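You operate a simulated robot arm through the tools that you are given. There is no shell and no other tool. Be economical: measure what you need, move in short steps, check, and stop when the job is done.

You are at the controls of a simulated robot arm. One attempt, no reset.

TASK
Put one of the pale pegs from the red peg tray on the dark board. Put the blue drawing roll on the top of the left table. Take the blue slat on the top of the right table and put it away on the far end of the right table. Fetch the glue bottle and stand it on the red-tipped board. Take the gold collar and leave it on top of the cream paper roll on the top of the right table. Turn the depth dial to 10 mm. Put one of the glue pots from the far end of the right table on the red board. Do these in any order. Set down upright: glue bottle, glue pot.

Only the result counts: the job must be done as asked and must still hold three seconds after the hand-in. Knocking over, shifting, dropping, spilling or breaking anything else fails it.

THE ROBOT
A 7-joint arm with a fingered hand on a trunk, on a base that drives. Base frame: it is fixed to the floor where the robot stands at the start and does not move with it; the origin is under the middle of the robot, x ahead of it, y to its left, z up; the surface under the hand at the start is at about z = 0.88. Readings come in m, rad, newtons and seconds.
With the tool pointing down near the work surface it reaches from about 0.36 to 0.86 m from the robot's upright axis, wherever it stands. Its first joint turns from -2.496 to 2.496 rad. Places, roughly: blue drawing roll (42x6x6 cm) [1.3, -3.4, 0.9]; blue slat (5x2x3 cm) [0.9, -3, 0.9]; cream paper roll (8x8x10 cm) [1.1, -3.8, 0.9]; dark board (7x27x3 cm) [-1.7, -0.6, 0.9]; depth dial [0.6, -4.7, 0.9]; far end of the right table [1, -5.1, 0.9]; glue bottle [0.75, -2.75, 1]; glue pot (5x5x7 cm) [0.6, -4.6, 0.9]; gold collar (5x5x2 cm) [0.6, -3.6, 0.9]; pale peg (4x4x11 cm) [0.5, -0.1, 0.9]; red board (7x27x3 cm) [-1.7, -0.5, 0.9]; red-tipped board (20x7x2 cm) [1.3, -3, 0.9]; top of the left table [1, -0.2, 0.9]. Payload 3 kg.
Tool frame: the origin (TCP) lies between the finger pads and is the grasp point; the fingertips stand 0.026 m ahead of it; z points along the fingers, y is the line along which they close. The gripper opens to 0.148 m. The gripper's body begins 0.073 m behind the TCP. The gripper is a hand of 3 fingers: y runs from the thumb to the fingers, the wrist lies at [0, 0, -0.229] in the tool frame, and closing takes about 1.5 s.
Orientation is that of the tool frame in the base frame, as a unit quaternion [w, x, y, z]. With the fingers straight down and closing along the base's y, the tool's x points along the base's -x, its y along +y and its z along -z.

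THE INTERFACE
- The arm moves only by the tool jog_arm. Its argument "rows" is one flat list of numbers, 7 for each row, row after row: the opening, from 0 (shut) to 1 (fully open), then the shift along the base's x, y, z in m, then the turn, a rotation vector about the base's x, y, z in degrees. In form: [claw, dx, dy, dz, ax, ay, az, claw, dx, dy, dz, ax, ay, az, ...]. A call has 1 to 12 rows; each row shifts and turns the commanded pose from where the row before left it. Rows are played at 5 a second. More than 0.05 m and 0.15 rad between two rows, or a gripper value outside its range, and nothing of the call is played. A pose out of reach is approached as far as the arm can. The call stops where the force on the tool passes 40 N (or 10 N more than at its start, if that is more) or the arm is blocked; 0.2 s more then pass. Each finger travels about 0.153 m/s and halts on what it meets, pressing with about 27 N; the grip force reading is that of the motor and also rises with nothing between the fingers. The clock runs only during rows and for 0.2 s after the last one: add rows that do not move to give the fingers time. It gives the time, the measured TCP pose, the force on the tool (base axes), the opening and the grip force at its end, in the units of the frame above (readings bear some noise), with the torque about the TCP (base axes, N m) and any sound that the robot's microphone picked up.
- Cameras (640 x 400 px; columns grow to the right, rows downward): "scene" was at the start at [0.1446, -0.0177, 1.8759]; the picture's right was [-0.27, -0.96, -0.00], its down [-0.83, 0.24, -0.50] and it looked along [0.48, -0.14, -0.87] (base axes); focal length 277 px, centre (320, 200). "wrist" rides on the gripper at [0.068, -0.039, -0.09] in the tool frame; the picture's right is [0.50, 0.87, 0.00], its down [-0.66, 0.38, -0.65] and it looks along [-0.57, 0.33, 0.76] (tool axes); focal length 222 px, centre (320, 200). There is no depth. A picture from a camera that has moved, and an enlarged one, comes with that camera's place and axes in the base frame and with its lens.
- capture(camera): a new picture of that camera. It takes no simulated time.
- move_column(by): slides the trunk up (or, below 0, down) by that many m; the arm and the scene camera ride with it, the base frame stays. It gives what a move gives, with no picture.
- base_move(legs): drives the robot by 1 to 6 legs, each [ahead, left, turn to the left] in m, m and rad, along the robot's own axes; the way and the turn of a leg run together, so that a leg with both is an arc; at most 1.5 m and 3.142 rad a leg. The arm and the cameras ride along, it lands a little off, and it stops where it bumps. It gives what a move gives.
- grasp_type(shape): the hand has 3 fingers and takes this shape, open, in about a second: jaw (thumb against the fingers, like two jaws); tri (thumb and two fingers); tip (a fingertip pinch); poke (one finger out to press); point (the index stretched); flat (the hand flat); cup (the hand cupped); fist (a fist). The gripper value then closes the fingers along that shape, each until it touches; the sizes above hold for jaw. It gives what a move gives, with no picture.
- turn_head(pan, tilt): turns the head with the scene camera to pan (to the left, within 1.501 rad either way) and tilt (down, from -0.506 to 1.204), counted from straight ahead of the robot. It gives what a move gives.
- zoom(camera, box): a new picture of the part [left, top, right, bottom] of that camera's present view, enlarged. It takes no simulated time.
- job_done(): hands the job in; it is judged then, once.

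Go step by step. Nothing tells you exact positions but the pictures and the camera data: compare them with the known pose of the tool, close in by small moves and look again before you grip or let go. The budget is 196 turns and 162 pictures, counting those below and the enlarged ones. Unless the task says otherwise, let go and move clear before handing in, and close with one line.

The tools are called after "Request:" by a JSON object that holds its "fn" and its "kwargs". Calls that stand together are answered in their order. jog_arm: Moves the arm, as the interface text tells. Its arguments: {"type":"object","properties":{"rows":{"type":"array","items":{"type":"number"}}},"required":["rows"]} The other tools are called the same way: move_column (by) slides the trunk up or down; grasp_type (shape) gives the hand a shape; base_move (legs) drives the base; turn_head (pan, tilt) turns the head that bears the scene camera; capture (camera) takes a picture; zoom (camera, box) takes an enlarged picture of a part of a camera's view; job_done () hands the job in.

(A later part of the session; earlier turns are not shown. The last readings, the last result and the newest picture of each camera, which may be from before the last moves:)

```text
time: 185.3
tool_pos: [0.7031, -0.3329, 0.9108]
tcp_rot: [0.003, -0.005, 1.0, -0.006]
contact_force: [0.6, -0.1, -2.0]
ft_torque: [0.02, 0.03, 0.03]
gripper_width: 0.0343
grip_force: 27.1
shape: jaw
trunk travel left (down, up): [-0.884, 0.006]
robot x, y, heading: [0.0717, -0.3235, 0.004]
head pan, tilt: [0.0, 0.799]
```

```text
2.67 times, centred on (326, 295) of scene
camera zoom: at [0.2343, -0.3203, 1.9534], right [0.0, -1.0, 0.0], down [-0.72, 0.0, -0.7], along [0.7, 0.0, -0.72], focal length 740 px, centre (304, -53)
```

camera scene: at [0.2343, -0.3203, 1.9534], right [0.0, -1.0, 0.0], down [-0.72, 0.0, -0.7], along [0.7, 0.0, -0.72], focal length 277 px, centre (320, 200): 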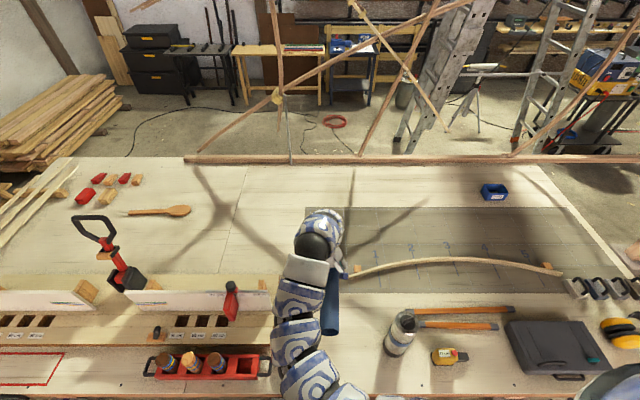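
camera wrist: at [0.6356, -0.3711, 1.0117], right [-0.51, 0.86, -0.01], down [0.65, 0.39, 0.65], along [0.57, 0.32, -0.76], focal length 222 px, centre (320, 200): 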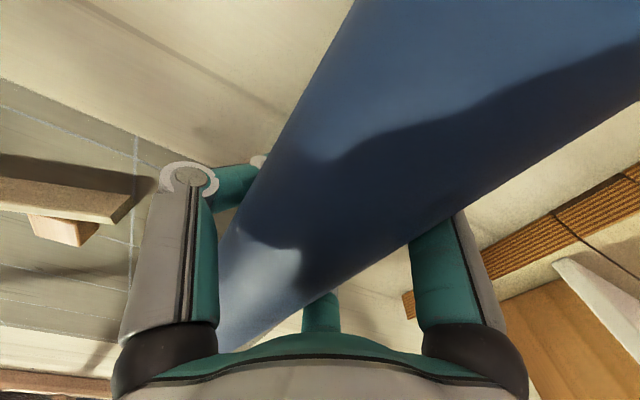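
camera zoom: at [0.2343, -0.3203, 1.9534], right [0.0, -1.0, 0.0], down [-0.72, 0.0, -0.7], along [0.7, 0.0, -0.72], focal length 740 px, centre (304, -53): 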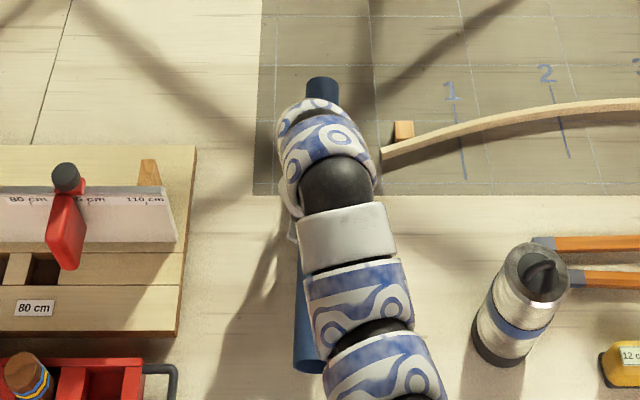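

The roll is pitched ~10° and seated near the palm. I level it by tilting the hand, then lower to just above the table.

Request:
{"fn": "jog_arm", "kwargs": {"rows": [0, 0, 0, 0.008, 0, -5, 0, 0, 0, 0, 0, 0, -5, 0, 0, 0, 0, 0, 0, 0, 0]}}

Request:
{"fn": "zoom", "kwargs": {"camera": "scene", "box": [262, 230, 390, 360]}}

Request:
{"fn": "capture", "kwargs": {"camera": "wrist"}}

```text
time: 186.1
tool_pos: [0.704, -0.332, 0.9189]
tcp_rot: [0.09, -0.004, 0.996, -0.006]
contact_force: [0.0, -0.8, -1.8]
ft_torque: [0.0, 0.04, -0.01]
gripper_width: 0.0343
grip_force: 27.2
shape: jaw
trunk travel left (down, up): [-0.884, 0.006]
robot x, y, heading: [0.0726, -0.3219, 0.003]
head pan, tilt: [0.0, 0.799]
```

```text
3.08 times, centred on (326, 295) of scene
camera zoom: at [0.2345, -0.3203, 1.9534], right [0.0, -1.0, 0.0], down [-0.72, 0.0, -0.7], along [0.7, 0.0, -0.72], focal length 853 px, centre (302, -92)
```

zoom: 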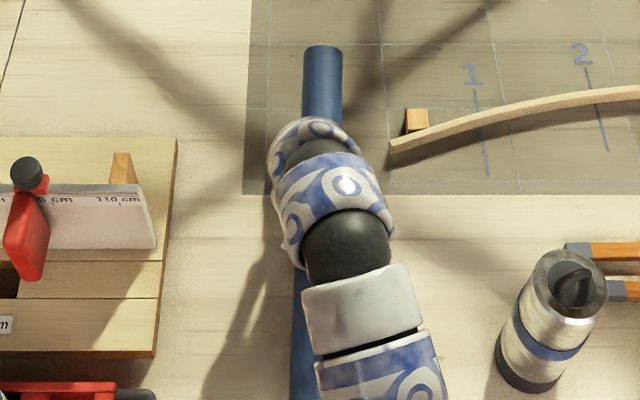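

```text
59 pictures are left
camera wrist: at [0.6204, -0.3708, 0.9955], right [-0.5, 0.86, -0.1], down [0.53, 0.39, 0.76], along [0.69, 0.32, -0.65], focal length 222 px, centre (320, 200)
```

wrist: 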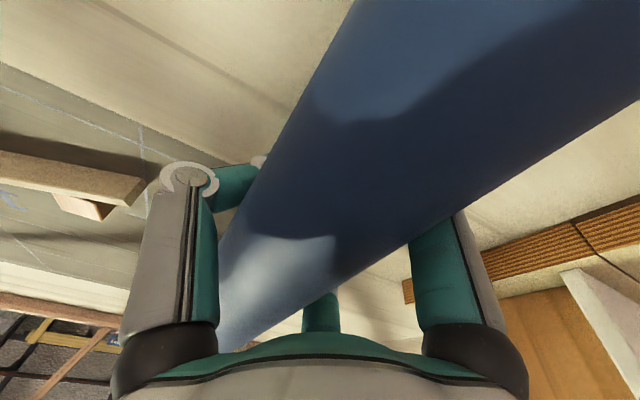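

Request:
{"fn": "zoom", "kwargs": {"camera": "scene", "box": [262, 270, 390, 400]}}

```text
3.08 times, centred on (326, 335) of scene
camera zoom: at [0.2345, -0.3203, 1.9534], right [0.0, -1.0, 0.0], down [-0.72, 0.0, -0.7], along [0.7, 0.0, -0.72], focal length 853 px, centre (302, -215)
```

zoom: 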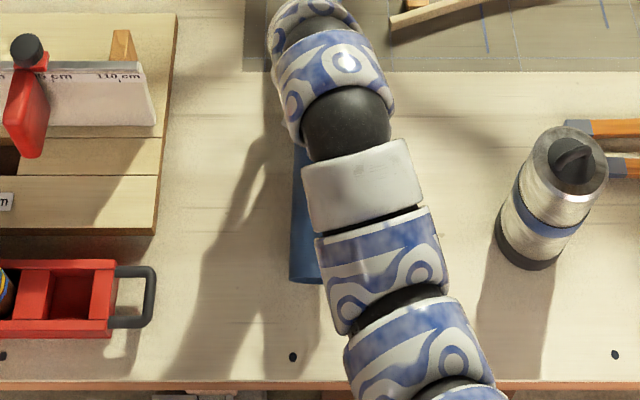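

Nearly level and its near end about 2 cm above the table. I lower until touching lightly.

Request:
{"fn": "jog_arm", "kwargs": {"rows": [0, 0, 0, -0.004, 0, 0, 0, 0, 0, 0, -0.004, 0, 0, 0, 0, 0, 0, -0.003, 0, 0, 0, 0, 0, 0, 0, 0, 0, 0]}}

Request:
{"fn": "jog_arm", "kwargs": {"rows": [0, 0, 0, -0.003, 0, 0, 0, 0, 0, 0, -0.003, 0, 0, 0, 0, 0, 0, 0, 0, 0, 0]}}

```text
time: 187.1
tool_pos: [0.7035, -0.3315, 0.9069]
tcp_rot: [0.09, -0.004, 0.996, -0.006]
contact_force: [-0.6, -0.3, -1.1]
ft_torque: [0.02, -0.01, 0.02]
gripper_width: 0.0343
grip_force: 27.1
shape: jaw
trunk travel left (down, up): [-0.884, 0.006]
robot x, y, heading: [0.0718, -0.3196, 0.003]
head pan, tilt: [0.0, 0.799]
```

```text
time: 187.9
tool_pos: [0.7031, -0.3342, 0.9013]
tcp_rot: [0.091, -0.004, 0.996, -0.007]
contact_force: [0.8, -0.6, 8.6]
ft_torque: [-0.16, 0.42, -0.17]
gripper_width: 0.0349
grip_force: 27.2
shape: jaw
trunk travel left (down, up): [-0.884, 0.006]
robot x, y, heading: [0.0737, -0.3196, -0.003]
head pan, tilt: [0.0, 0.799]
```

Contact. I open very gradually so the roll settles between the fingers.

Request:
{"fn": "jog_arm", "kwargs": {"rows": [0.26, 0, 0, 0.001, 0, 0, 0, 0.29, 0, 0, 0, 0, 0, 0, 0.32, 0, 0, 0, 0, 0, 0, 0.35, 0, 0, 0, 0, 0, 0, 0.38, 0, 0, 0, 0, 0, 0, 0.42, 0, 0, 0, 0, 0, 0, 0.46, 0, 0, 0, 0, 0, 0, 0.5, 0, 0, 0, 0, 0, 0, 0.55, 0, 0, 0, 0, 0, 0, 0.6, 0, 0, 0, 0, 0, 0]}}

Request:
{"fn": "capture", "kwargs": {"camera": "wrist"}}

Request:
{"fn": "zoom", "kwargs": {"camera": "scene", "box": [230, 220, 422, 370]}}

```text
time: 190.1
tool_pos: [0.7026, -0.3322, 0.9038]
tcp_rot: [0.092, -0.004, 0.996, -0.006]
contact_force: [7.4, 4.1, 38.8]
ft_torque: [-0.53, 0.12, 0.06]
gripper_width: 0.0708
grip_force: 0.1
shape: jaw
trunk travel left (down, up): [-0.884, 0.006]
robot x, y, heading: [0.0767, -0.3211, 0.003]
head pan, tilt: [0.0, 0.799]
```

```text
57 pictures are left
camera wrist: at [0.62, -0.371, 0.9809], right [-0.5, 0.86, -0.1], down [0.52, 0.39, 0.76], along [0.69, 0.32, -0.64], focal length 222 px, centre (320, 200)
```

wrist: 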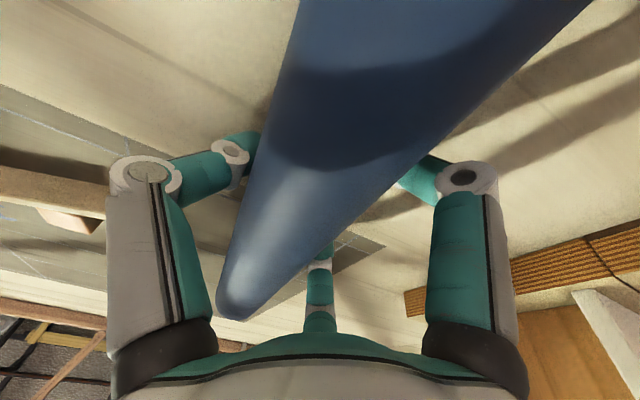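

```text
2.67 times, centred on (326, 295) of scene
camera zoom: at [0.2315, -0.3197, 1.9539], right [0.0, -1.0, 0.0], down [-0.72, 0.0, -0.7], along [0.7, 0.0, -0.72], focal length 740 px, centre (304, -53)
```

zoom: 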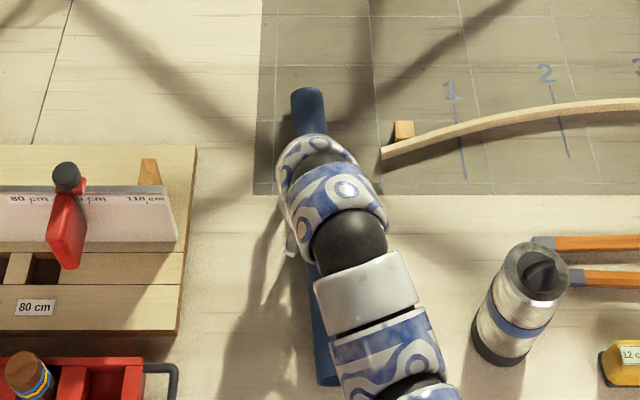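

The fingers press the table as they straighten; I raise while opening.

Request:
{"fn": "jog_arm", "kwargs": {"rows": [0.6, 0, 0, 0.006, 0, 0, 0, 0.7, 0, 0, 0.006, 0, 0, 0, 0.85, 0, 0, 0.004, 0, 0, 0, 1, 0, 0, 0.004, 0, 0, 0, 1, 0, 0, 0, 0, 0, 0]}}

Request:
{"fn": "capture", "kwargs": {"camera": "wrist"}}

Request:
{"fn": "zoom", "kwargs": {"camera": "scene", "box": [230, 220, 422, 370]}}

```text
time: 191.3
tool_pos: [0.7015, -0.3326, 0.9203]
tcp_rot: [0.089, -0.004, 0.996, -0.006]
contact_force: [0.2, 0.1, 0.2]
ft_torque: [0.01, -0.01, -0.01]
gripper_width: 0.148
grip_force: 0.2
shape: jaw
trunk travel left (down, up): [-0.884, 0.006]
robot x, y, heading: [0.0721, -0.3229, 0.004]
head pan, tilt: [0.0, 0.799]
```

```text
55 pictures are left
camera wrist: at [0.6194, -0.3714, 0.9986], right [-0.5, 0.86, -0.1], down [0.53, 0.39, 0.75], along [0.69, 0.32, -0.65], focal length 222 px, centre (320, 200)
```

wrist: 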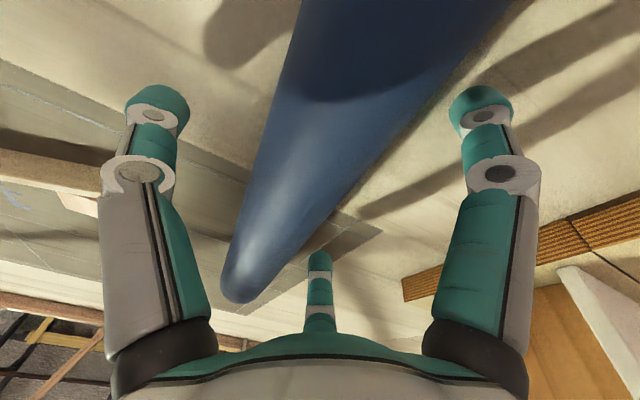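

```text
2.67 times, centred on (326, 295) of scene
camera zoom: at [0.2338, -0.3206, 1.9533], right [0.0, -1.0, 0.0], down [-0.72, 0.0, -0.7], along [0.7, 0.0, -0.72], focal length 740 px, centre (304, -53)
```

zoom: 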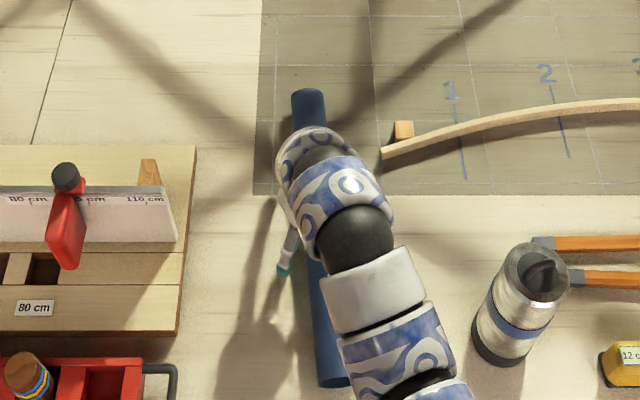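

The roll rests on the left table. I raise the hand, level it, back off and drive to the collar.

Request:
{"fn": "jog_arm", "kwargs": {"rows": [1, 0, 0, 0.04, 0, 0, 0, 1, 0, 0, 0.045, 0, 0, 0, 1, 0, 0, 0.045, 0, 5, 0, 1, -0.02, 0, 0.045, 0, 5, 0, 0.8, -0.04, 0, 0.03, 0, 0, 0, 0.6, -0.04, 0, 0.02, 0, 0, 0, 0.6, -0.03, 0, 0, 0, 0, 0]}}

Request:
{"fn": "base_move", "kwargs": {"legs": [[-0.45, 0, 0]]}}

Request:
{"fn": "capture", "kwargs": {"camera": "scene"}}

```text
time: 192.9
tool_pos: [0.5702, -0.3337, 1.1028]
tcp_rot: [0.046, -0.005, 0.999, -0.007]
contact_force: [-0.1, 0.7, 0.5]
ft_torque: [0.0, -0.02, 0.0]
gripper_width: 0.0895
grip_force: 0.0
shape: jaw
out of reach, approached as far as the arm can: row 3
trunk travel left (down, up): [-0.884, 0.006]
robot x, y, heading: [0.0727, -0.3221, 0.005]
head pan, tilt: [0.0, 0.799]
```

```text
time: 195.6
tool_pos: [0.1251, -0.3329, 1.1024]
tcp_rot: [0.046, -0.006, 0.999, -0.005]
contact_force: [0.1, 0.1, -0.4]
ft_torque: [0.0, -0.03, 0.01]
gripper_width: 0.089
grip_force: 0.1
shape: jaw
trunk travel left (down, up): [-0.884, 0.006]
robot x, y, heading: [-0.3746, -0.3198, -0.001]
head pan, tilt: [0.0, 0.799]
```

```text
53 pictures are left
camera scene: at [-0.213, -0.321, 1.9535], right [0.0, -1.0, 0.0], down [-0.72, 0.0, -0.7], along [0.7, 0.0, -0.72], focal length 277 px, centre (320, 200)
```

scene: 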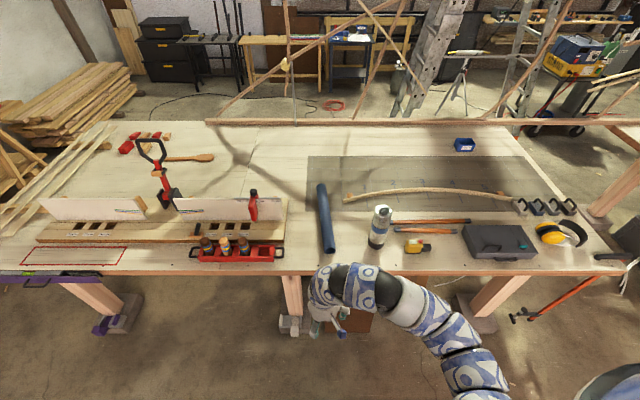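

The roll lies well on the left table. On to the collar at the right table.

Request:
{"fn": "base_move", "kwargs": {"legs": [[0, -1.5, 0], [0, -1.5, 0], [0, -0.23, 0], [0.47, 0, 0]]}}

Request:
{"fn": "turn_head", "kwargs": {"pan": 0.0, "tilt": 1.0}}

Request:
{"fn": "capture", "kwargs": {"camera": "scene"}}

Request:
{"fn": "capture", "kwargs": {"camera": "wrist"}}

```text
time: 213.7
tool_pos: [0.6178, -3.5492, 1.1011]
tcp_rot: [0.046, -0.004, 0.999, -0.005]
contact_force: [0.1, -0.4, 0.3]
ft_torque: [0.01, 0.05, -0.01]
gripper_width: 0.0892
grip_force: 0.0
shape: jaw
trunk travel left (down, up): [-0.884, 0.006]
robot x, y, heading: [0.1196, -3.5343, -0.0]
head pan, tilt: [0.0, 0.799]
```

```text
time: 214.4
tool_pos: [0.6167, -3.5487, 1.1023]
tcp_rot: [0.047, -0.004, 0.999, -0.005]
contact_force: [0.7, 0.0, -0.4]
ft_torque: [-0.01, -0.04, -0.01]
gripper_width: 0.089
grip_force: 0.1
shape: jaw
trunk travel left (down, up): [-0.884, 0.006]
robot x, y, heading: [0.1218, -3.5356, -0.006]
head pan, tilt: [0.0, 1.0]
```

```text
52 pictures are left
camera scene: at [0.268, -3.5354, 1.9383], right [0.0, -1.0, 0.0], down [-0.84, 0.0, -0.54], along [0.54, 0.0, -0.84], focal length 277 px, centre (320, 200)
```

scene: 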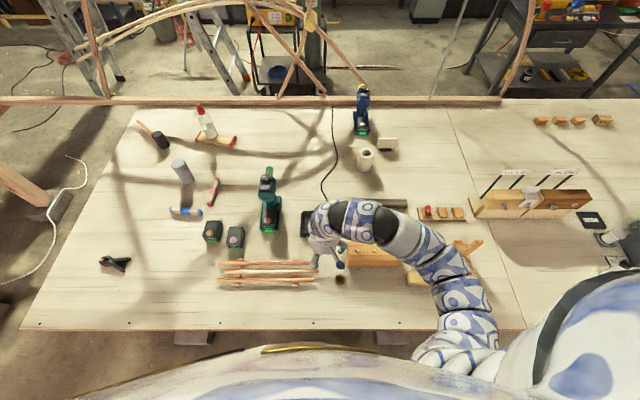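

```text
51 pictures are left
camera wrist: at [0.5408, -3.5871, 1.186], right [-0.5, 0.86, -0.06], down [0.59, 0.39, 0.71], along [0.63, 0.32, -0.7], focal length 222 px, centre (320, 200)
```

wrist: 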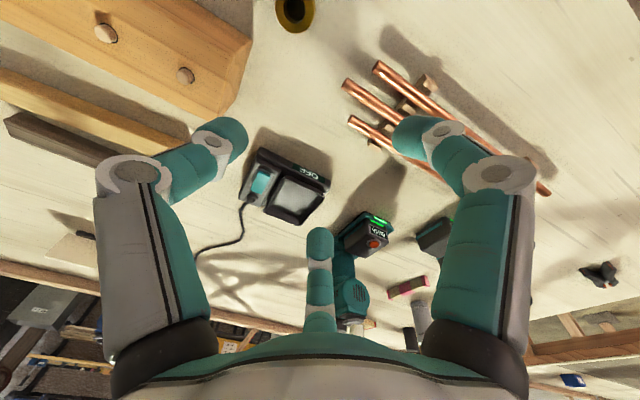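

The collar is at (0.582, -3.614). I level the hand and move above it.

Request:
{"fn": "jog_arm", "kwargs": {"rows": [0.6, -0.012, -0.03, -0.02, 0, 5.2, 0, 0.6, -0.012, -0.035, -0.04, 0, 0, 0, 0.6, -0.011, 0, -0.04, 0, 0, 0, 0.6, 0, 0, 0, 0, 0, 0]}}

Request:
{"fn": "capture", "kwargs": {"camera": "wrist"}}

```text
refused: row 2 steps farther than a row can; nothing moved
```

```text
50 pictures are left
camera wrist: at [0.5408, -3.5871, 1.186], right [-0.5, 0.86, -0.06], down [0.59, 0.39, 0.71], along [0.63, 0.32, -0.7], focal length 222 px, centre (320, 200)
```

wrist: 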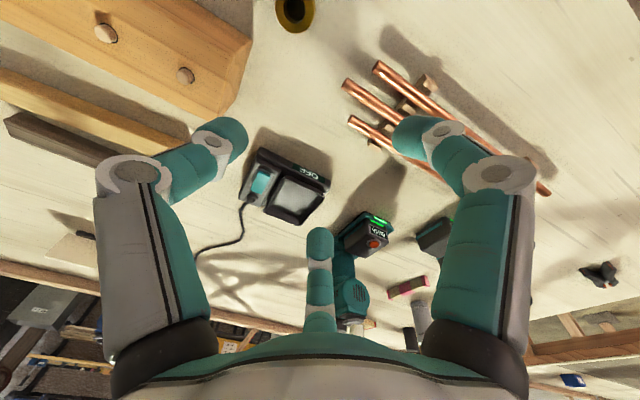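

A step was too long; I split it.

Request:
{"fn": "jog_arm", "kwargs": {"rows": [0.6, -0.012, -0.03, -0.02, 0, 5.2, 0, 0.6, -0.012, -0.035, -0.02, 0, 0, 0, 0.6, -0.011, 0, -0.04, 0, 0, 0, 0.6, 0, 0, -0.03, 0, 0, 0, 0.6, 0, 0, 0, 0, 0, 0]}}

Request:
{"fn": "capture", "kwargs": {"camera": "wrist"}}

```text
time: 215.6
tool_pos: [0.5819, -3.6128, 0.993]
tcp_rot: [0.002, -0.003, 1.0, -0.005]
contact_force: [0.0, 0.4, 0.0]
ft_torque: [-0.03, 0.02, 0.03]
gripper_width: 0.0894
grip_force: 0.1
shape: jaw
trunk travel left (down, up): [-0.884, 0.006]
robot x, y, heading: [0.1184, -3.5371, -0.0]
head pan, tilt: [0.0, 1.0]
```

```text
49 pictures are left
camera wrist: at [0.5141, -3.652, 1.0828], right [-0.51, 0.86, -0.01], down [0.65, 0.39, 0.65], along [0.57, 0.32, -0.76], focal length 222 px, centre (320, 200)
```

wrist: 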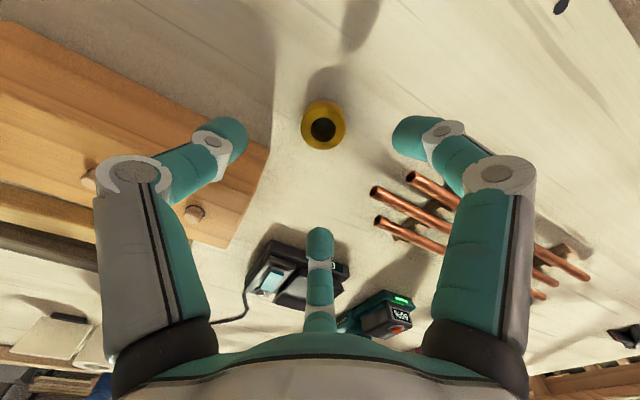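

Centred. I descend and close on the collar.

Request:
{"fn": "jog_arm", "kwargs": {"rows": [0.6, 0, 0, -0.04, 0, 0, 0, 0.6, 0, 0, -0.035, 0, 0, 0, 0.6, 0, 0, -0.012, 0, 0, 0, 0.6, 0, 0, 0, 0, 0, 0, 0.4, 0, 0, 0, 0, 0, 0, 0.2, 0, 0, 0, 0, 0, 0, 0, 0, 0, 0, 0, 0, 0, 0, 0, 0, 0, 0, 0, 0, 0, 0, 0, 0, 0, 0, 0]}}

Request:
{"fn": "capture", "kwargs": {"camera": "wrist"}}

```text
time: 217.0
tool_pos: [0.5802, -3.6092, 0.9068]
tcp_rot: [0.002, -0.006, 1.0, -0.001]
contact_force: [-8.5, 2.6, 29.2]
ft_torque: [0.4, 0.73, 0.02]
gripper_width: 0.0347
grip_force: 0.0
shape: jaw
trunk travel left (down, up): [-0.884, 0.006]
robot x, y, heading: [0.115, -3.5358, 0.004]
head pan, tilt: [0.0, 1.0]
stopped in row 6: the force on the tool passed its limit at 49 N (the readings are from after the stop); the commanded pose is now the measured one
```

```text
48 pictures are left
camera wrist: at [0.513, -3.6486, 0.9976], right [-0.51, 0.86, -0.01], down [0.65, 0.39, 0.66], along [0.57, 0.33, -0.76], focal length 222 px, centre (320, 200)
```

wrist: 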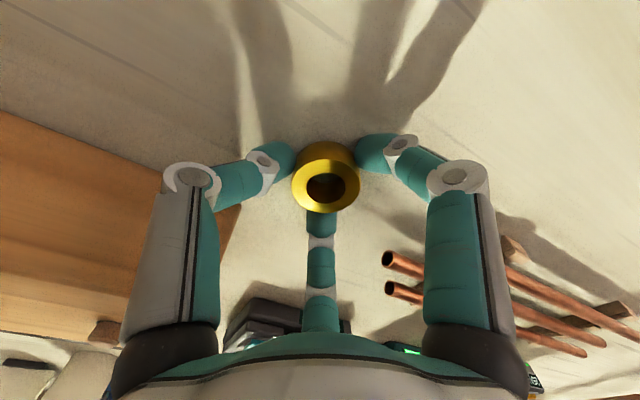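

The closing fingers pressed the table. I raise 5 mm and finish closing.

Request:
{"fn": "jog_arm", "kwargs": {"rows": [0.24, 0, 0, 0.004, 0, 0, 0, 0.15, 0, 0, 0.001, 0, 0, 0, 0, 0, 0, 0, 0, 0, 0, 0, 0, 0, 0, 0, 0, 0, 0, 0, 0, 0, 0, 0, 0, 0, 0, 0, 0, 0, 0, 0]}}

Request:
{"fn": "capture", "kwargs": {"camera": "wrist"}}

```text
time: 218.4
tool_pos: [0.5805, -3.6109, 0.9101]
tcp_rot: [0.001, -0.006, 1.0, -0.003]
contact_force: [0.1, 0.2, -0.5]
ft_torque: [-0.01, 0.03, 0.02]
gripper_width: 0.0334
grip_force: 27.5
shape: jaw
trunk travel left (down, up): [-0.884, 0.006]
robot x, y, heading: [0.1174, -3.5375, 0.0]
head pan, tilt: [0.0, 1.0]
```

```text
47 pictures are left
camera wrist: at [0.5134, -3.6505, 1.0013], right [-0.51, 0.86, -0.01], down [0.65, 0.39, 0.65], along [0.56, 0.33, -0.76], focal length 222 px, centre (320, 200)
```

wrist: 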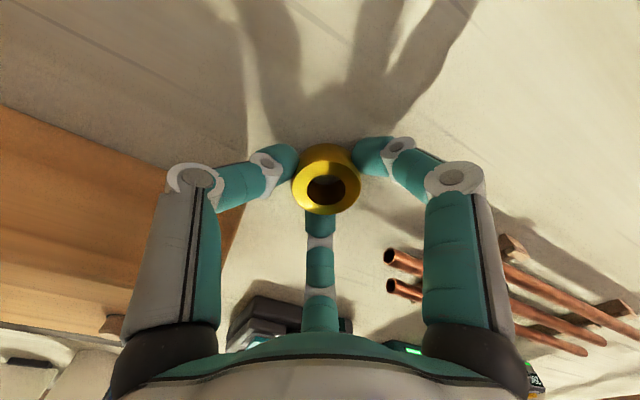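

Collar gripped. I lift and drive forward to reach the cream roll.

Request:
{"fn": "jog_arm", "kwargs": {"rows": [0, 0, 0, 0.04, 0, 0, 0, 0, 0, 0, 0.045, 0, 0, 0, 0, 0.01, 0, 0.045, 0, 0, 0, 0, 0.02, 0, 0.04, 0, 0, 0, 0, 0, 0, 0, 0, 0, 0]}}

Request:
{"fn": "base_move", "kwargs": {"legs": [[0.25, 0, 0]]}}

Request:
{"fn": "turn_head", "kwargs": {"pan": -0.35, "tilt": 0.85}}

Request:
{"fn": "capture", "kwargs": {"camera": "scene"}}

```text
time: 219.6
tool_pos: [0.6115, -3.6116, 1.0808]
tcp_rot: [0.001, -0.005, 1.0, -0.004]
contact_force: [0.0, 0.6, -1.4]
ft_torque: [0.01, -0.02, -0.01]
gripper_width: 0.0328
grip_force: 27.0
shape: jaw
trunk travel left (down, up): [-0.884, 0.006]
robot x, y, heading: [0.1202, -3.5374, 0.002]
head pan, tilt: [0.0, 1.0]
```

```text
time: 221.4
tool_pos: [0.8639, -3.6114, 1.0804]
tcp_rot: [0.001, -0.005, 1.0, -0.003]
contact_force: [0.1, 0.7, -2.0]
ft_torque: [-0.01, 0.0, 0.01]
gripper_width: 0.0329
grip_force: 27.1
shape: jaw
trunk travel left (down, up): [-0.884, 0.006]
robot x, y, heading: [0.3709, -3.5332, -0.001]
head pan, tilt: [0.0, 1.0]
```

```text
time: 222.2
tool_pos: [0.8627, -3.6115, 1.0811]
tcp_rot: [0.001, -0.006, 1.0, -0.004]
contact_force: [0.0, 0.5, -0.5]
ft_torque: [-0.01, -0.05, 0.02]
gripper_width: 0.0326
grip_force: 27.4
shape: jaw
trunk travel left (down, up): [-0.884, 0.006]
robot x, y, heading: [0.3712, -3.5339, 0.003]
head pan, tilt: [-0.351, 0.85]
```

```text
46 pictures are left
camera scene: at [0.5231, -3.5621, 1.9493], right [-0.34, -0.94, 0.0], down [-0.71, 0.26, -0.66], along [0.62, -0.23, -0.75], focal length 277 px, centre (320, 200)
```

scene: 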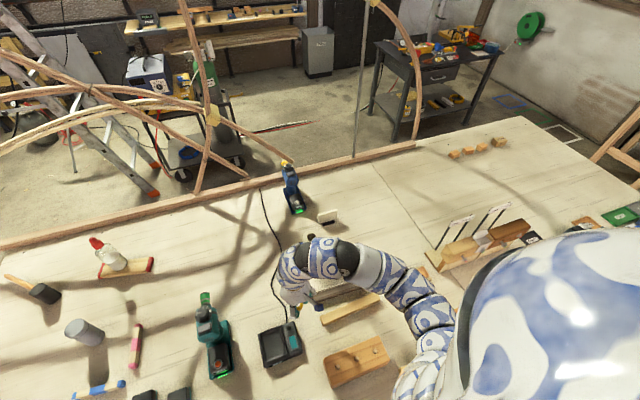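

Request:
{"fn": "jog_arm", "kwargs": {"rows": [0, 0.041, -0.015, 0, 0, 0, 0, 0, 0.041, -0.015, 0, 0, 0, 0, 0, 0.041, -0.015, 0, 0, 0, 0, 0, 0.041, -0.015, 0, 0, 0, 0, 0, 0.041, -0.015, 0, 0, 0, 0, 0, 0.041, -0.015, 0, 0, 0, 0, 0, 0, 0, 0, 0, 0, 0]}}

Request:
{"fn": "capture", "kwargs": {"camera": "wrist"}}

Request:
{"fn": "zoom", "kwargs": {"camera": "scene", "box": [240, 160, 400, 260]}}

```text
time: 223.8
tool_pos: [1.108, -3.7027, 1.0795]
tcp_rot: [0.001, -0.005, 1.0, -0.004]
contact_force: [-0.7, 0.5, -0.6]
ft_torque: [-0.02, -0.01, -0.01]
gripper_width: 0.0328
grip_force: 27.1
shape: jaw
trunk travel left (down, up): [-0.884, 0.006]
robot x, y, heading: [0.3662, -3.5363, -0.001]
head pan, tilt: [-0.351, 0.85]
```

```text
45 pictures are left
camera wrist: at [1.0407, -3.7414, 1.1707], right [-0.51, 0.86, -0.01], down [0.65, 0.39, 0.65], along [0.56, 0.33, -0.76], focal length 222 px, centre (320, 200)
```

wrist: 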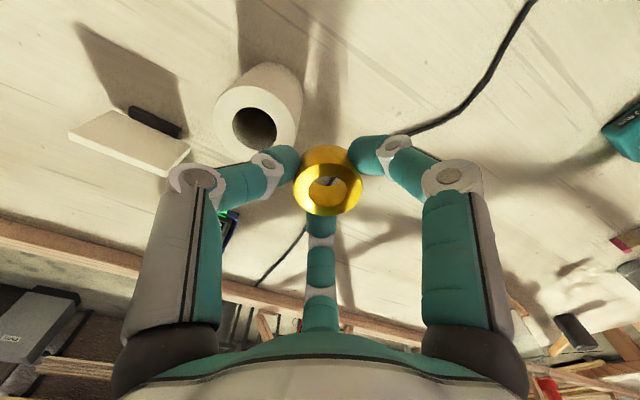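

```text
4.00 times, centred on (320, 210) of scene
camera zoom: at [0.5221, -3.5624, 1.9495], right [-0.34, -0.94, 0.0], down [-0.71, 0.26, -0.66], along [0.62, -0.23, -0.75], focal length 1109 px, centre (320, 160)
```

zoom: 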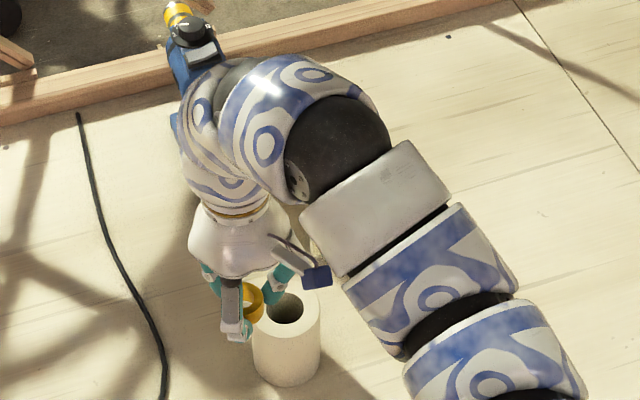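

The cream roll's top centre is (1.135, -3.757). I move over it and lower to just above.

Request:
{"fn": "jog_arm", "kwargs": {"rows": [0, 0.012, -0.03, 0, 0, 0, 0, 0, 0.013, -0.029, 0, 0, 0, 0, 0, 0, 0, -0.03, 0, 0, 0, 0, 0, 0, -0.022, 0, 0, 0, 0, 0, 0, 0, 0, 0, 0]}}

Request:
{"fn": "capture", "kwargs": {"camera": "wrist"}}

Request:
{"fn": "zoom", "kwargs": {"camera": "scene", "box": [260, 200, 340, 260]}}

```text
time: 225.0
tool_pos: [1.1321, -3.7606, 1.0308]
tcp_rot: [0.001, -0.006, 1.0, -0.003]
contact_force: [-1.5, -0.1, -0.9]
ft_torque: [-0.02, 0.0, 0.02]
gripper_width: 0.0328
grip_force: 27.0
shape: jaw
trunk travel left (down, up): [-0.884, 0.006]
robot x, y, heading: [0.3664, -3.5349, 0.001]
head pan, tilt: [-0.351, 0.85]
```

```text
43 pictures are left
camera wrist: at [1.0651, -3.8003, 1.12], right [-0.51, 0.86, -0.01], down [0.65, 0.39, 0.65], along [0.56, 0.33, -0.76], focal length 222 px, centre (320, 200)
```

wrist: 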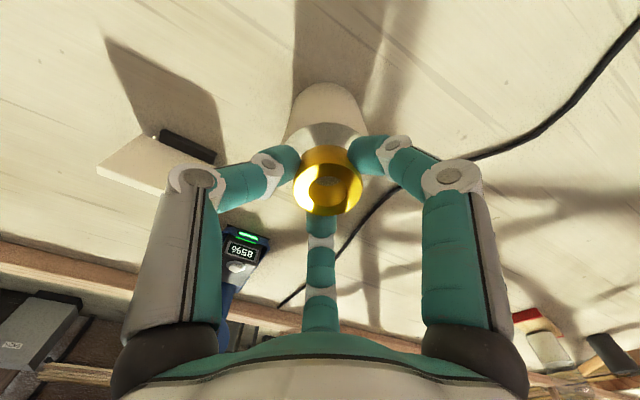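

```text
6.67 times, centred on (300, 230) of scene
camera zoom: at [0.5227, -3.5622, 1.9494], right [-0.34, -0.94, 0.0], down [-0.71, 0.26, -0.66], along [0.62, -0.23, -0.75], focal length 1849 px, centre (453, 0)
```

zoom: 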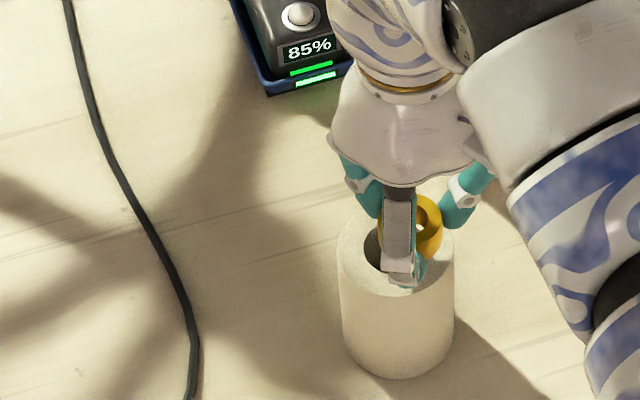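

Request:
{"fn": "jog_arm", "kwargs": {"rows": [0, 0.001, 0.001, -0.008, 0, 0, 0, 0, 0, 0, -0.006, 0, 0, 0, 0, 0, 0, -0.003, 0, 0, 0, 0, 0, 0, 0, 0, 0, 0]}}

Request:
{"fn": "jog_arm", "kwargs": {"rows": [0, 0, 0, -0.003, 0, 0, 0, 0, 0, 0, 0, 0, 0, 0]}}

Request:
{"fn": "zoom", "kwargs": {"camera": "scene", "box": [270, 205, 334, 255]}}

```text
time: 226.0
tool_pos: [1.1344, -3.76, 1.0114]
tcp_rot: [0.002, -0.006, 1.0, -0.003]
contact_force: [-0.1, -0.8, -1.5]
ft_torque: [0.0, 0.0, -0.01]
gripper_width: 0.033
grip_force: 27.4
shape: jaw
trunk travel left (down, up): [-0.884, 0.006]
robot x, y, heading: [0.3696, -3.5372, -0.003]
head pan, tilt: [-0.351, 0.85]
```

```text
time: 226.6
tool_pos: [1.1346, -3.7604, 1.0096]
tcp_rot: [0.001, -0.005, 1.0, -0.004]
contact_force: [0.4, -1.2, -0.6]
ft_torque: [-0.01, 0.02, 0.0]
gripper_width: 0.0325
grip_force: 27.2
shape: jaw
trunk travel left (down, up): [-0.884, 0.006]
robot x, y, heading: [0.3691, -3.5327, 0.0]
head pan, tilt: [-0.351, 0.85]
```

```text
8.00 times, centred on (302, 230) of scene
camera zoom: at [0.5229, -3.5622, 1.9494], right [-0.34, -0.94, 0.0], down [-0.71, 0.26, -0.66], along [0.62, -0.23, -0.75], focal length 2219 px, centre (464, -40)
```

zoom: 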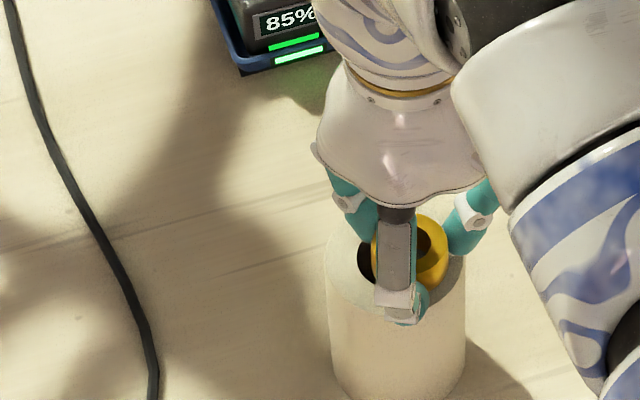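

Request:
{"fn": "jog_arm", "kwargs": {"rows": [0, 0, 0, -0.003, 0, 0, 0, 0, 0, 0, 0, 0, 0, 0]}}

Request:
{"fn": "jog_arm", "kwargs": {"rows": [0, 0, 0, -0.003, 0, 0, 0, 0, 0, 0, 0, 0, 0, 0]}}

Request:
{"fn": "jog_arm", "kwargs": {"rows": [0, 0, 0, -0.002, 0, 0, 0, 0, 0, 0, 0, 0, 0, 0]}}

```text
time: 227.2
tool_pos: [1.1335, -3.7604, 1.0064]
tcp_rot: [0.002, -0.005, 1.0, -0.003]
contact_force: [1.2, -0.5, 2.6]
ft_torque: [0.02, -0.11, 0.0]
gripper_width: 0.0328
grip_force: 26.9
shape: jaw
trunk travel left (down, up): [-0.884, 0.006]
robot x, y, heading: [0.3729, -3.5323, 0.0]
head pan, tilt: [-0.351, 0.85]
```

```text
time: 227.8
tool_pos: [1.1341, -3.7599, 1.0059]
tcp_rot: [0.004, -0.006, 1.0, -0.004]
contact_force: [-0.2, -1.3, 29.3]
ft_torque: [-0.06, -0.06, 0.01]
gripper_width: 0.0334
grip_force: 27.6
shape: jaw
trunk travel left (down, up): [-0.884, 0.006]
robot x, y, heading: [0.3649, -3.5369, 0.003]
head pan, tilt: [-0.351, 0.85]
```

```text
time: 228.2
tool_pos: [1.1378, -3.7586, 1.0074]
tcp_rot: [0.006, -0.006, 1.0, -0.005]
contact_force: [-3.9, -0.7, 21.9]
ft_torque: [0.0, 0.18, -0.01]
gripper_width: 0.0344
grip_force: 26.8
shape: jaw
trunk travel left (down, up): [-0.884, 0.006]
robot x, y, heading: [0.366, -3.5328, -0.004]
head pan, tilt: [-0.351, 0.85]
stopped in row 2: the force on the tool passed its limit at 42 N (the readings are from after the stop); the commanded pose is now the measured one
```

Firm contact. I relieve and open slightly while rising.

Request:
{"fn": "jog_arm", "kwargs": {"rows": [0, -0.002, 0, 0.002, 0, 0, 0, 0.26, 0, 0, 0.001, 0, 0, 0, 0.3, 0, 0, 0.002, 0, 0, 0, 0.36, 0, 0, 0.003, 0, 0, 0, 0.45, 0, 0, 0.003, 0, 0, 0, 0.55, 0, 0, 0.004, 0, 0, 0, 0.6, 0, 0, 0.005, 0, 0, 0, 0.6, 0, 0, 0.02, 0, 0, 0, 0.6, 0, 0, 0.04, 0, 0, 0, 0.6, 0, 0, 0.03, 0, 0, 0]}}

Request:
{"fn": "capture", "kwargs": {"camera": "wrist"}}

Request:
{"fn": "zoom", "kwargs": {"camera": "scene", "box": [270, 205, 334, 255]}}

```text
time: 230.4
tool_pos: [1.1348, -3.7619, 1.1147]
tcp_rot: [0.003, -0.005, 1.0, -0.005]
contact_force: [0.2, -0.3, -0.3]
ft_torque: [-0.03, 0.02, -0.01]
gripper_width: 0.088
grip_force: 0.0
shape: jaw
trunk travel left (down, up): [-0.884, 0.006]
robot x, y, heading: [0.3686, -3.5347, 0.002]
head pan, tilt: [-0.351, 0.85]
```

```text
40 pictures are left
camera wrist: at [1.0665, -3.8004, 1.2043], right [-0.51, 0.86, -0.01], down [0.65, 0.39, 0.65], along [0.57, 0.33, -0.76], focal length 222 px, centre (320, 200)
```

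wrist: 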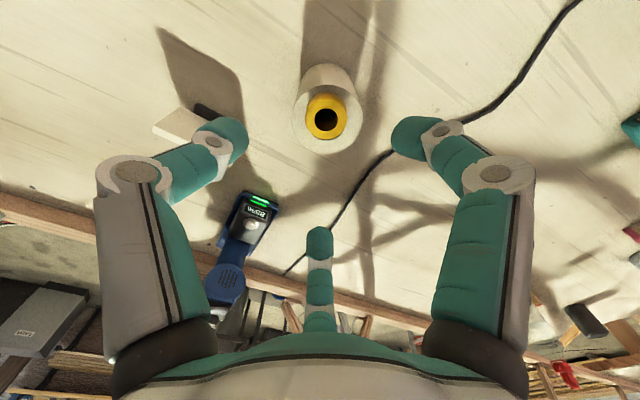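

```text
8.00 times, centred on (302, 230) of scene
camera zoom: at [0.5225, -3.5625, 1.9494], right [-0.34, -0.94, 0.0], down [-0.71, 0.26, -0.66], along [0.62, -0.23, -0.75], focal length 2219 px, centre (464, -40)
```

zoom: 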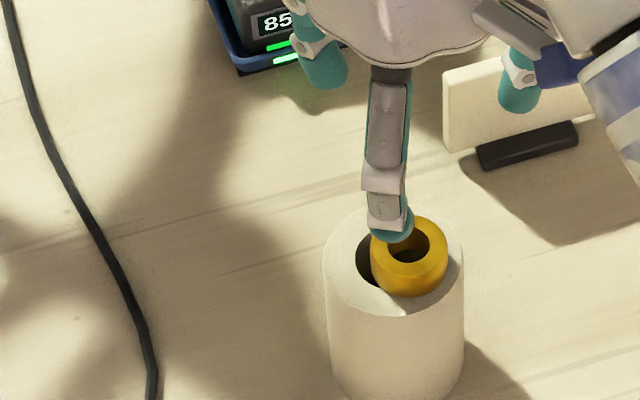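

The collar rests on the cream roll's top. Next the slat: I retract while turning the hand -90°, then reposition the base.

Request:
{"fn": "jog_arm", "kwargs": {"rows": [0.8, -0.01, 0.005, 0.01, 0, 0, 0, 0.8, -0.025, 0.013, 0, 0, 0, -8.2, 0.8, -0.025, 0.013, 0, 0, 0, -8.2, 0.8, -0.025, 0.013, 0, 0, 0, -8.2, 0.8, -0.025, 0.013, 0, 0, 0, -8.2, 0.8, -0.025, 0.013, 0, 0, 0, -8.2, 0.8, -0.025, 0.013, 0, 0, 0, -8.2, 0.8, -0.025, 0.013, 0, 0, 0, -8.2, 0.8, -0.025, 0.013, 0, 0, 0, -8.2, 0.8, -0.02, 0.01, 0, 0, 0, -8.2, 0.8, -0.02, 0.01, 0, 0, 0, -8.2, 0.8, -0.01, 0.01, 0, 0, 0, -8]}}

Request:
{"fn": "base_move", "kwargs": {"legs": [[-0.25, 0, 0], [0, 0.57, 0], [0.09, 0, 0]]}}

Request:
{"fn": "capture", "kwargs": {"camera": "wrist"}}

```text
time: 233.1
tool_pos: [0.8748, -3.6194, 1.1241]
tcp_rot: [-0.001, 0.704, 0.711, -0.005]
contact_force: [0.2, -0.6, 0.6]
ft_torque: [-0.01, 0.0, -0.02]
gripper_width: 0.1181
grip_force: 0.1
shape: jaw
trunk travel left (down, up): [-0.884, 0.006]
robot x, y, heading: [0.3689, -3.5332, 0.001]
head pan, tilt: [-0.351, 0.85]
```

```text
time: 238.4
tool_pos: [0.6787, -3.0457, 1.1248]
tcp_rot: [0.001, 0.694, 0.72, -0.004]
contact_force: [-0.9, -0.5, 0.0]
ft_torque: [0.02, -0.04, 0.0]
gripper_width: 0.1182
grip_force: 0.0
shape: jaw
trunk travel left (down, up): [-0.884, 0.006]
robot x, y, heading: [0.173, -2.9687, 0.028]
head pan, tilt: [-0.351, 0.85]
stopped in leg 3: the robot was blocked; the commanded pose is now the measured one
```

```text
38 pictures are left
camera wrist: at [0.6375, -2.9787, 1.2144], right [0.85, 0.53, -0.01], down [0.41, -0.64, 0.66], along [0.34, -0.56, -0.76], focal length 222 px, centre (320, 200)
```

wrist: 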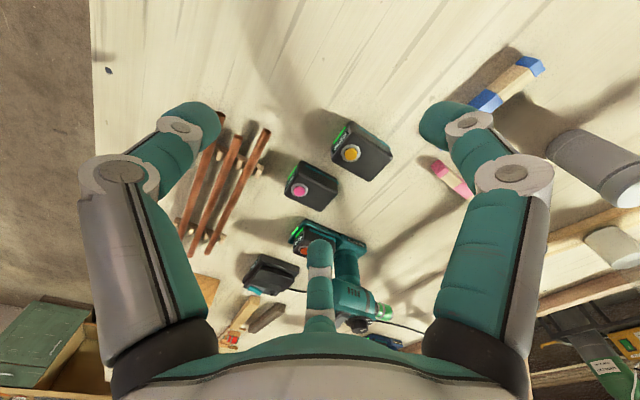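

The base touched a leg block and stopped; I back off 2 cm. Then I move above the slat's middle.

Request:
{"fn": "base_move", "kwargs": {"legs": [[-0.02, 0, -0.028]]}}

Request:
{"fn": "jog_arm", "kwargs": {"rows": [0.8, 0.043, 0.02, 0, 0, 0, -4.9, 0.8, 0.043, 0.02, 0, 0, 0, 0, 0.8, 0.043, 0.02, -0.01, 0, 0, 0, 0.8, 0.043, 0.02, -0.01, 0, 0, 0, 0.8, 0.043, 0.02, -0.01, 0, 0, 0, 0.8, 0.01, 0.01, -0.03, 0, 0, 0, 0.8, 0, 0, -0.04, 0, 0, 0, 0.8, 0, 0, 0, 0, 0, 0]}}

Request:
{"fn": "capture", "kwargs": {"camera": "wrist"}}

Request:
{"fn": "capture", "kwargs": {"camera": "scene"}}

```text
time: 239.2
tool_pos: [0.6573, -3.0585, 1.1244]
tcp_rot: [0.001, 0.704, 0.711, -0.004]
contact_force: [-0.6, -0.4, 0.3]
ft_torque: [0.01, -0.03, -0.02]
gripper_width: 0.1184
grip_force: 0.1
shape: jaw
trunk travel left (down, up): [-0.884, 0.006]
robot x, y, heading: [0.1525, -2.9661, -0.004]
head pan, tilt: [-0.351, 0.85]
```

```text
time: 241.0
tool_pos: [0.8829, -2.9496, 1.0233]
tcp_rot: [-0.001, 0.733, 0.68, -0.005]
contact_force: [-0.3, 0.0, 0.1]
ft_torque: [0.01, -0.03, -0.01]
gripper_width: 0.1182
grip_force: 0.0
shape: jaw
trunk travel left (down, up): [-0.884, 0.006]
robot x, y, heading: [0.1506, -2.9737, 0.003]
head pan, tilt: [-0.351, 0.85]
```

```text
37 pictures are left
camera wrist: at [0.8505, -2.8777, 1.1132], right [0.9, 0.43, -0.01], down [0.33, -0.68, 0.66], along [0.28, -0.59, -0.76], focal length 222 px, centre (320, 200)
```

wrist: 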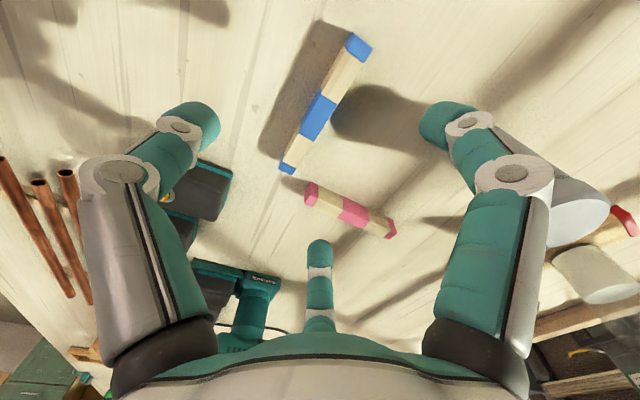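

```text
36 pictures are left
camera scene: at [0.3061, -2.9998, 1.9495], right [-0.34, -0.94, 0.0], down [-0.71, 0.26, -0.66], along [0.62, -0.23, -0.75], focal length 277 px, centre (320, 200)
```

scene: 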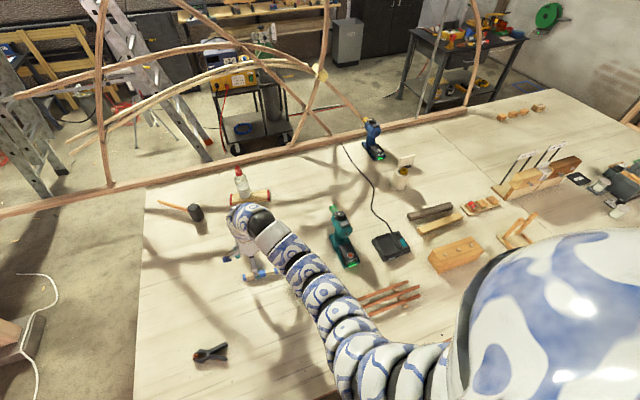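

The slat is aligned under the hand. I descend and close.

Request:
{"fn": "jog_arm", "kwargs": {"rows": [0.8, 0.004, 0, -0.04, 0, 0, 0, 0.8, 0, 0, -0.04, 0, 0, 0, 0.8, 0, 0, -0.031, 0, 0, 0, 0.6, 0, 0, 0, 0, 0, 0, 0.4, 0, 0, 0, 0, 0, 0, 0.2, 0, 0, 0, 0, 0, 0, 0, 0, 0, 0, 0, 0, 0, 0, 0, 0, 0, 0, 0, 0, 0, 0, 0, 0, 0, 0, 0]}}

Request:
{"fn": "capture", "kwargs": {"camera": "wrist"}}

```text
time: 243.0
tool_pos: [0.8884, -2.9488, 0.9123]
tcp_rot: [0.0, 0.734, 0.68, -0.005]
contact_force: [-0.2, 0.0, 0.7]
ft_torque: [0.0, 0.0, -0.02]
gripper_width: 0.0187
grip_force: 26.5
shape: jaw
trunk travel left (down, up): [-0.884, 0.006]
robot x, y, heading: [0.1548, -2.9734, -0.001]
head pan, tilt: [-0.351, 0.85]
```

```text
35 pictures are left
camera wrist: at [0.8547, -2.8774, 1.0026], right [0.9, 0.43, -0.01], down [0.33, -0.68, 0.66], along [0.28, -0.59, -0.76], focal length 222 px, centre (320, 200)
```

wrist: 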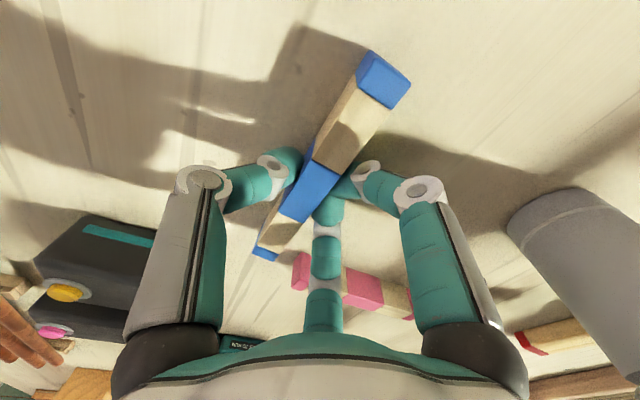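

Gripped. I lift, retract and drive toward the far end.

Request:
{"fn": "jog_arm", "kwargs": {"rows": [0, 0, 0, 0.04, 0, 0, 0, 0, 0, 0, 0.045, 0, 0, 0, 0, -0.01, 0, 0.045, 0, 0, 0, 0, -0.03, 0, 0.035, 0, 0, 0, 0, -0.045, 0, 0.02, 0, 0, 0, 0, -0.045, 0, 0, 0, 0, 0, 0, -0.045, 0, 0, 0, 0, 0, 0, -0.045, 0, 0, 0, 0, 0]}}

Request:
{"fn": "base_move", "kwargs": {"legs": [[-0.45, 0, 0], [0, -1.45, 0]]}}

Request:
{"fn": "turn_head", "kwargs": {"pan": -0.2, "tilt": 0.7}}

Request:
{"fn": "capture", "kwargs": {"camera": "scene"}}

```text
time: 244.8
tool_pos: [0.6668, -2.949, 1.0977]
tcp_rot: [0.0, 0.733, 0.68, -0.005]
contact_force: [-0.4, 0.2, -1.2]
ft_torque: [-0.03, -0.02, 0.03]
gripper_width: 0.0186
grip_force: 27.4
shape: jaw
trunk travel left (down, up): [-0.884, 0.006]
robot x, y, heading: [0.1524, -2.9725, -0.004]
head pan, tilt: [-0.351, 0.85]
```

```text
time: 254.4
tool_pos: [0.2179, -4.4046, 1.0967]
tcp_rot: [-0.001, 0.732, 0.681, -0.003]
contact_force: [-0.1, -0.5, -0.5]
ft_torque: [0.04, 0.04, 0.0]
gripper_width: 0.0183
grip_force: 27.3
shape: jaw
trunk travel left (down, up): [-0.884, 0.006]
robot x, y, heading: [-0.2973, -4.429, 0.002]
head pan, tilt: [-0.351, 0.85]
```

```text
time: 255.1
tool_pos: [0.2186, -4.4043, 1.0962]
tcp_rot: [0.0, 0.731, 0.682, -0.004]
contact_force: [0.1, 0.7, -0.1]
ft_torque: [-0.01, 0.0, -0.03]
gripper_width: 0.0183
grip_force: 26.4
shape: jaw
trunk travel left (down, up): [-0.884, 0.006]
robot x, y, heading: [-0.2922, -4.4301, 0.004]
head pan, tilt: [-0.201, 0.7]
```

```text
34 pictures are left
camera scene: at [-0.133, -4.4465, 1.9616], right [-0.2, -0.98, 0.0], down [-0.63, 0.13, -0.76], along [0.75, -0.15, -0.64], focal length 277 px, centre (320, 200)
```

scene: 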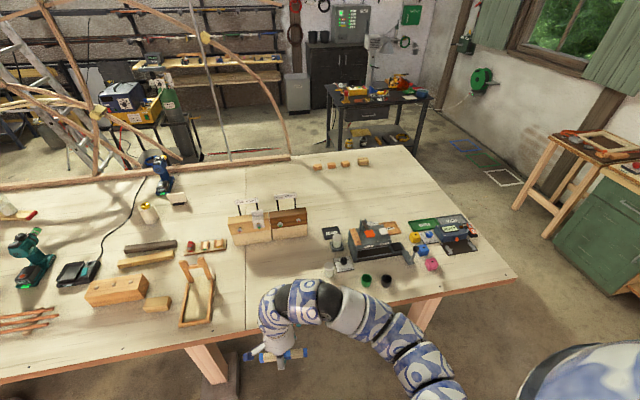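

The far end behind the toolbox, about (1.1, -5.05), is free. I zoom in on this area, also for the dial and pots.

Request:
{"fn": "zoom", "kwargs": {"camera": "scene", "box": [310, 190, 486, 300]}}

```text
3.64 times, centred on (398, 245) of scene
camera zoom: at [-0.133, -4.4465, 1.9616], right [-0.2, -0.98, 0.0], down [-0.63, 0.13, -0.76], along [0.75, -0.15, -0.64], focal length 1009 px, centre (36, 36)
```

zoom: 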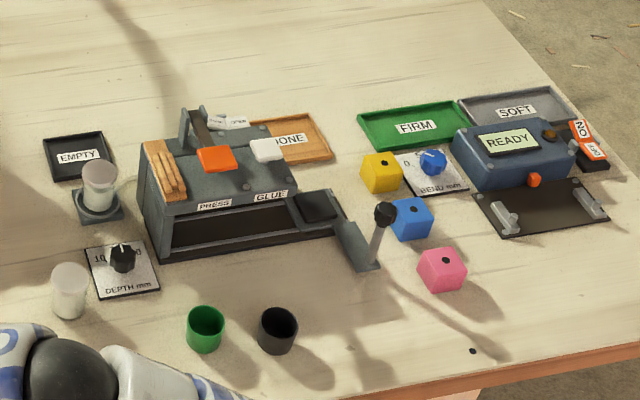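

I shift the hand to the right relative to the robot, then drive up with it left of the toolbox.

Request:
{"fn": "jog_arm", "kwargs": {"rows": [0, 0, -0.04, 0.005, 0, 0, 0, 0, 0, -0.04, 0.005, 0, 0, 0, 0, 0.01, -0.04, 0.005, 0, 0, 0, 0, 0.01, -0.04, 0, 0, 0, 0]}}

Request:
{"fn": "base_move", "kwargs": {"legs": [[0, -0.19, 0], [0.52, 0, 0]]}}

Request:
{"fn": "capture", "kwargs": {"camera": "scene"}}

```text
time: 256.1
tool_pos: [0.2379, -4.5651, 1.1116]
tcp_rot: [-0.001, 0.732, 0.682, -0.004]
contact_force: [0.1, 0.5, -0.1]
ft_torque: [-0.02, 0.0, 0.0]
gripper_width: 0.0184
grip_force: 26.9
shape: jaw
trunk travel left (down, up): [-0.884, 0.006]
robot x, y, heading: [-0.2957, -4.4286, 0.002]
head pan, tilt: [-0.201, 0.7]
```

```text
time: 260.3
tool_pos: [0.7569, -4.7542, 1.1121]
tcp_rot: [-0.001, 0.734, 0.68, -0.004]
contact_force: [-0.4, 0.0, -0.1]
ft_torque: [0.02, 0.0, -0.03]
gripper_width: 0.0183
grip_force: 27.4
shape: jaw
trunk travel left (down, up): [-0.884, 0.006]
robot x, y, heading: [0.219, -4.6172, -0.002]
head pan, tilt: [-0.201, 0.7]
```

```text
32 pictures are left
camera scene: at [0.3863, -4.6355, 1.9616], right [-0.2, -0.98, 0.0], down [-0.63, 0.13, -0.76], along [0.75, -0.15, -0.64], focal length 277 px, centre (320, 200)
```

scene: 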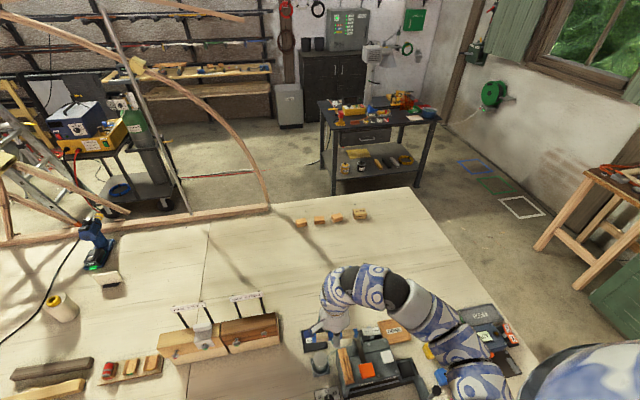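

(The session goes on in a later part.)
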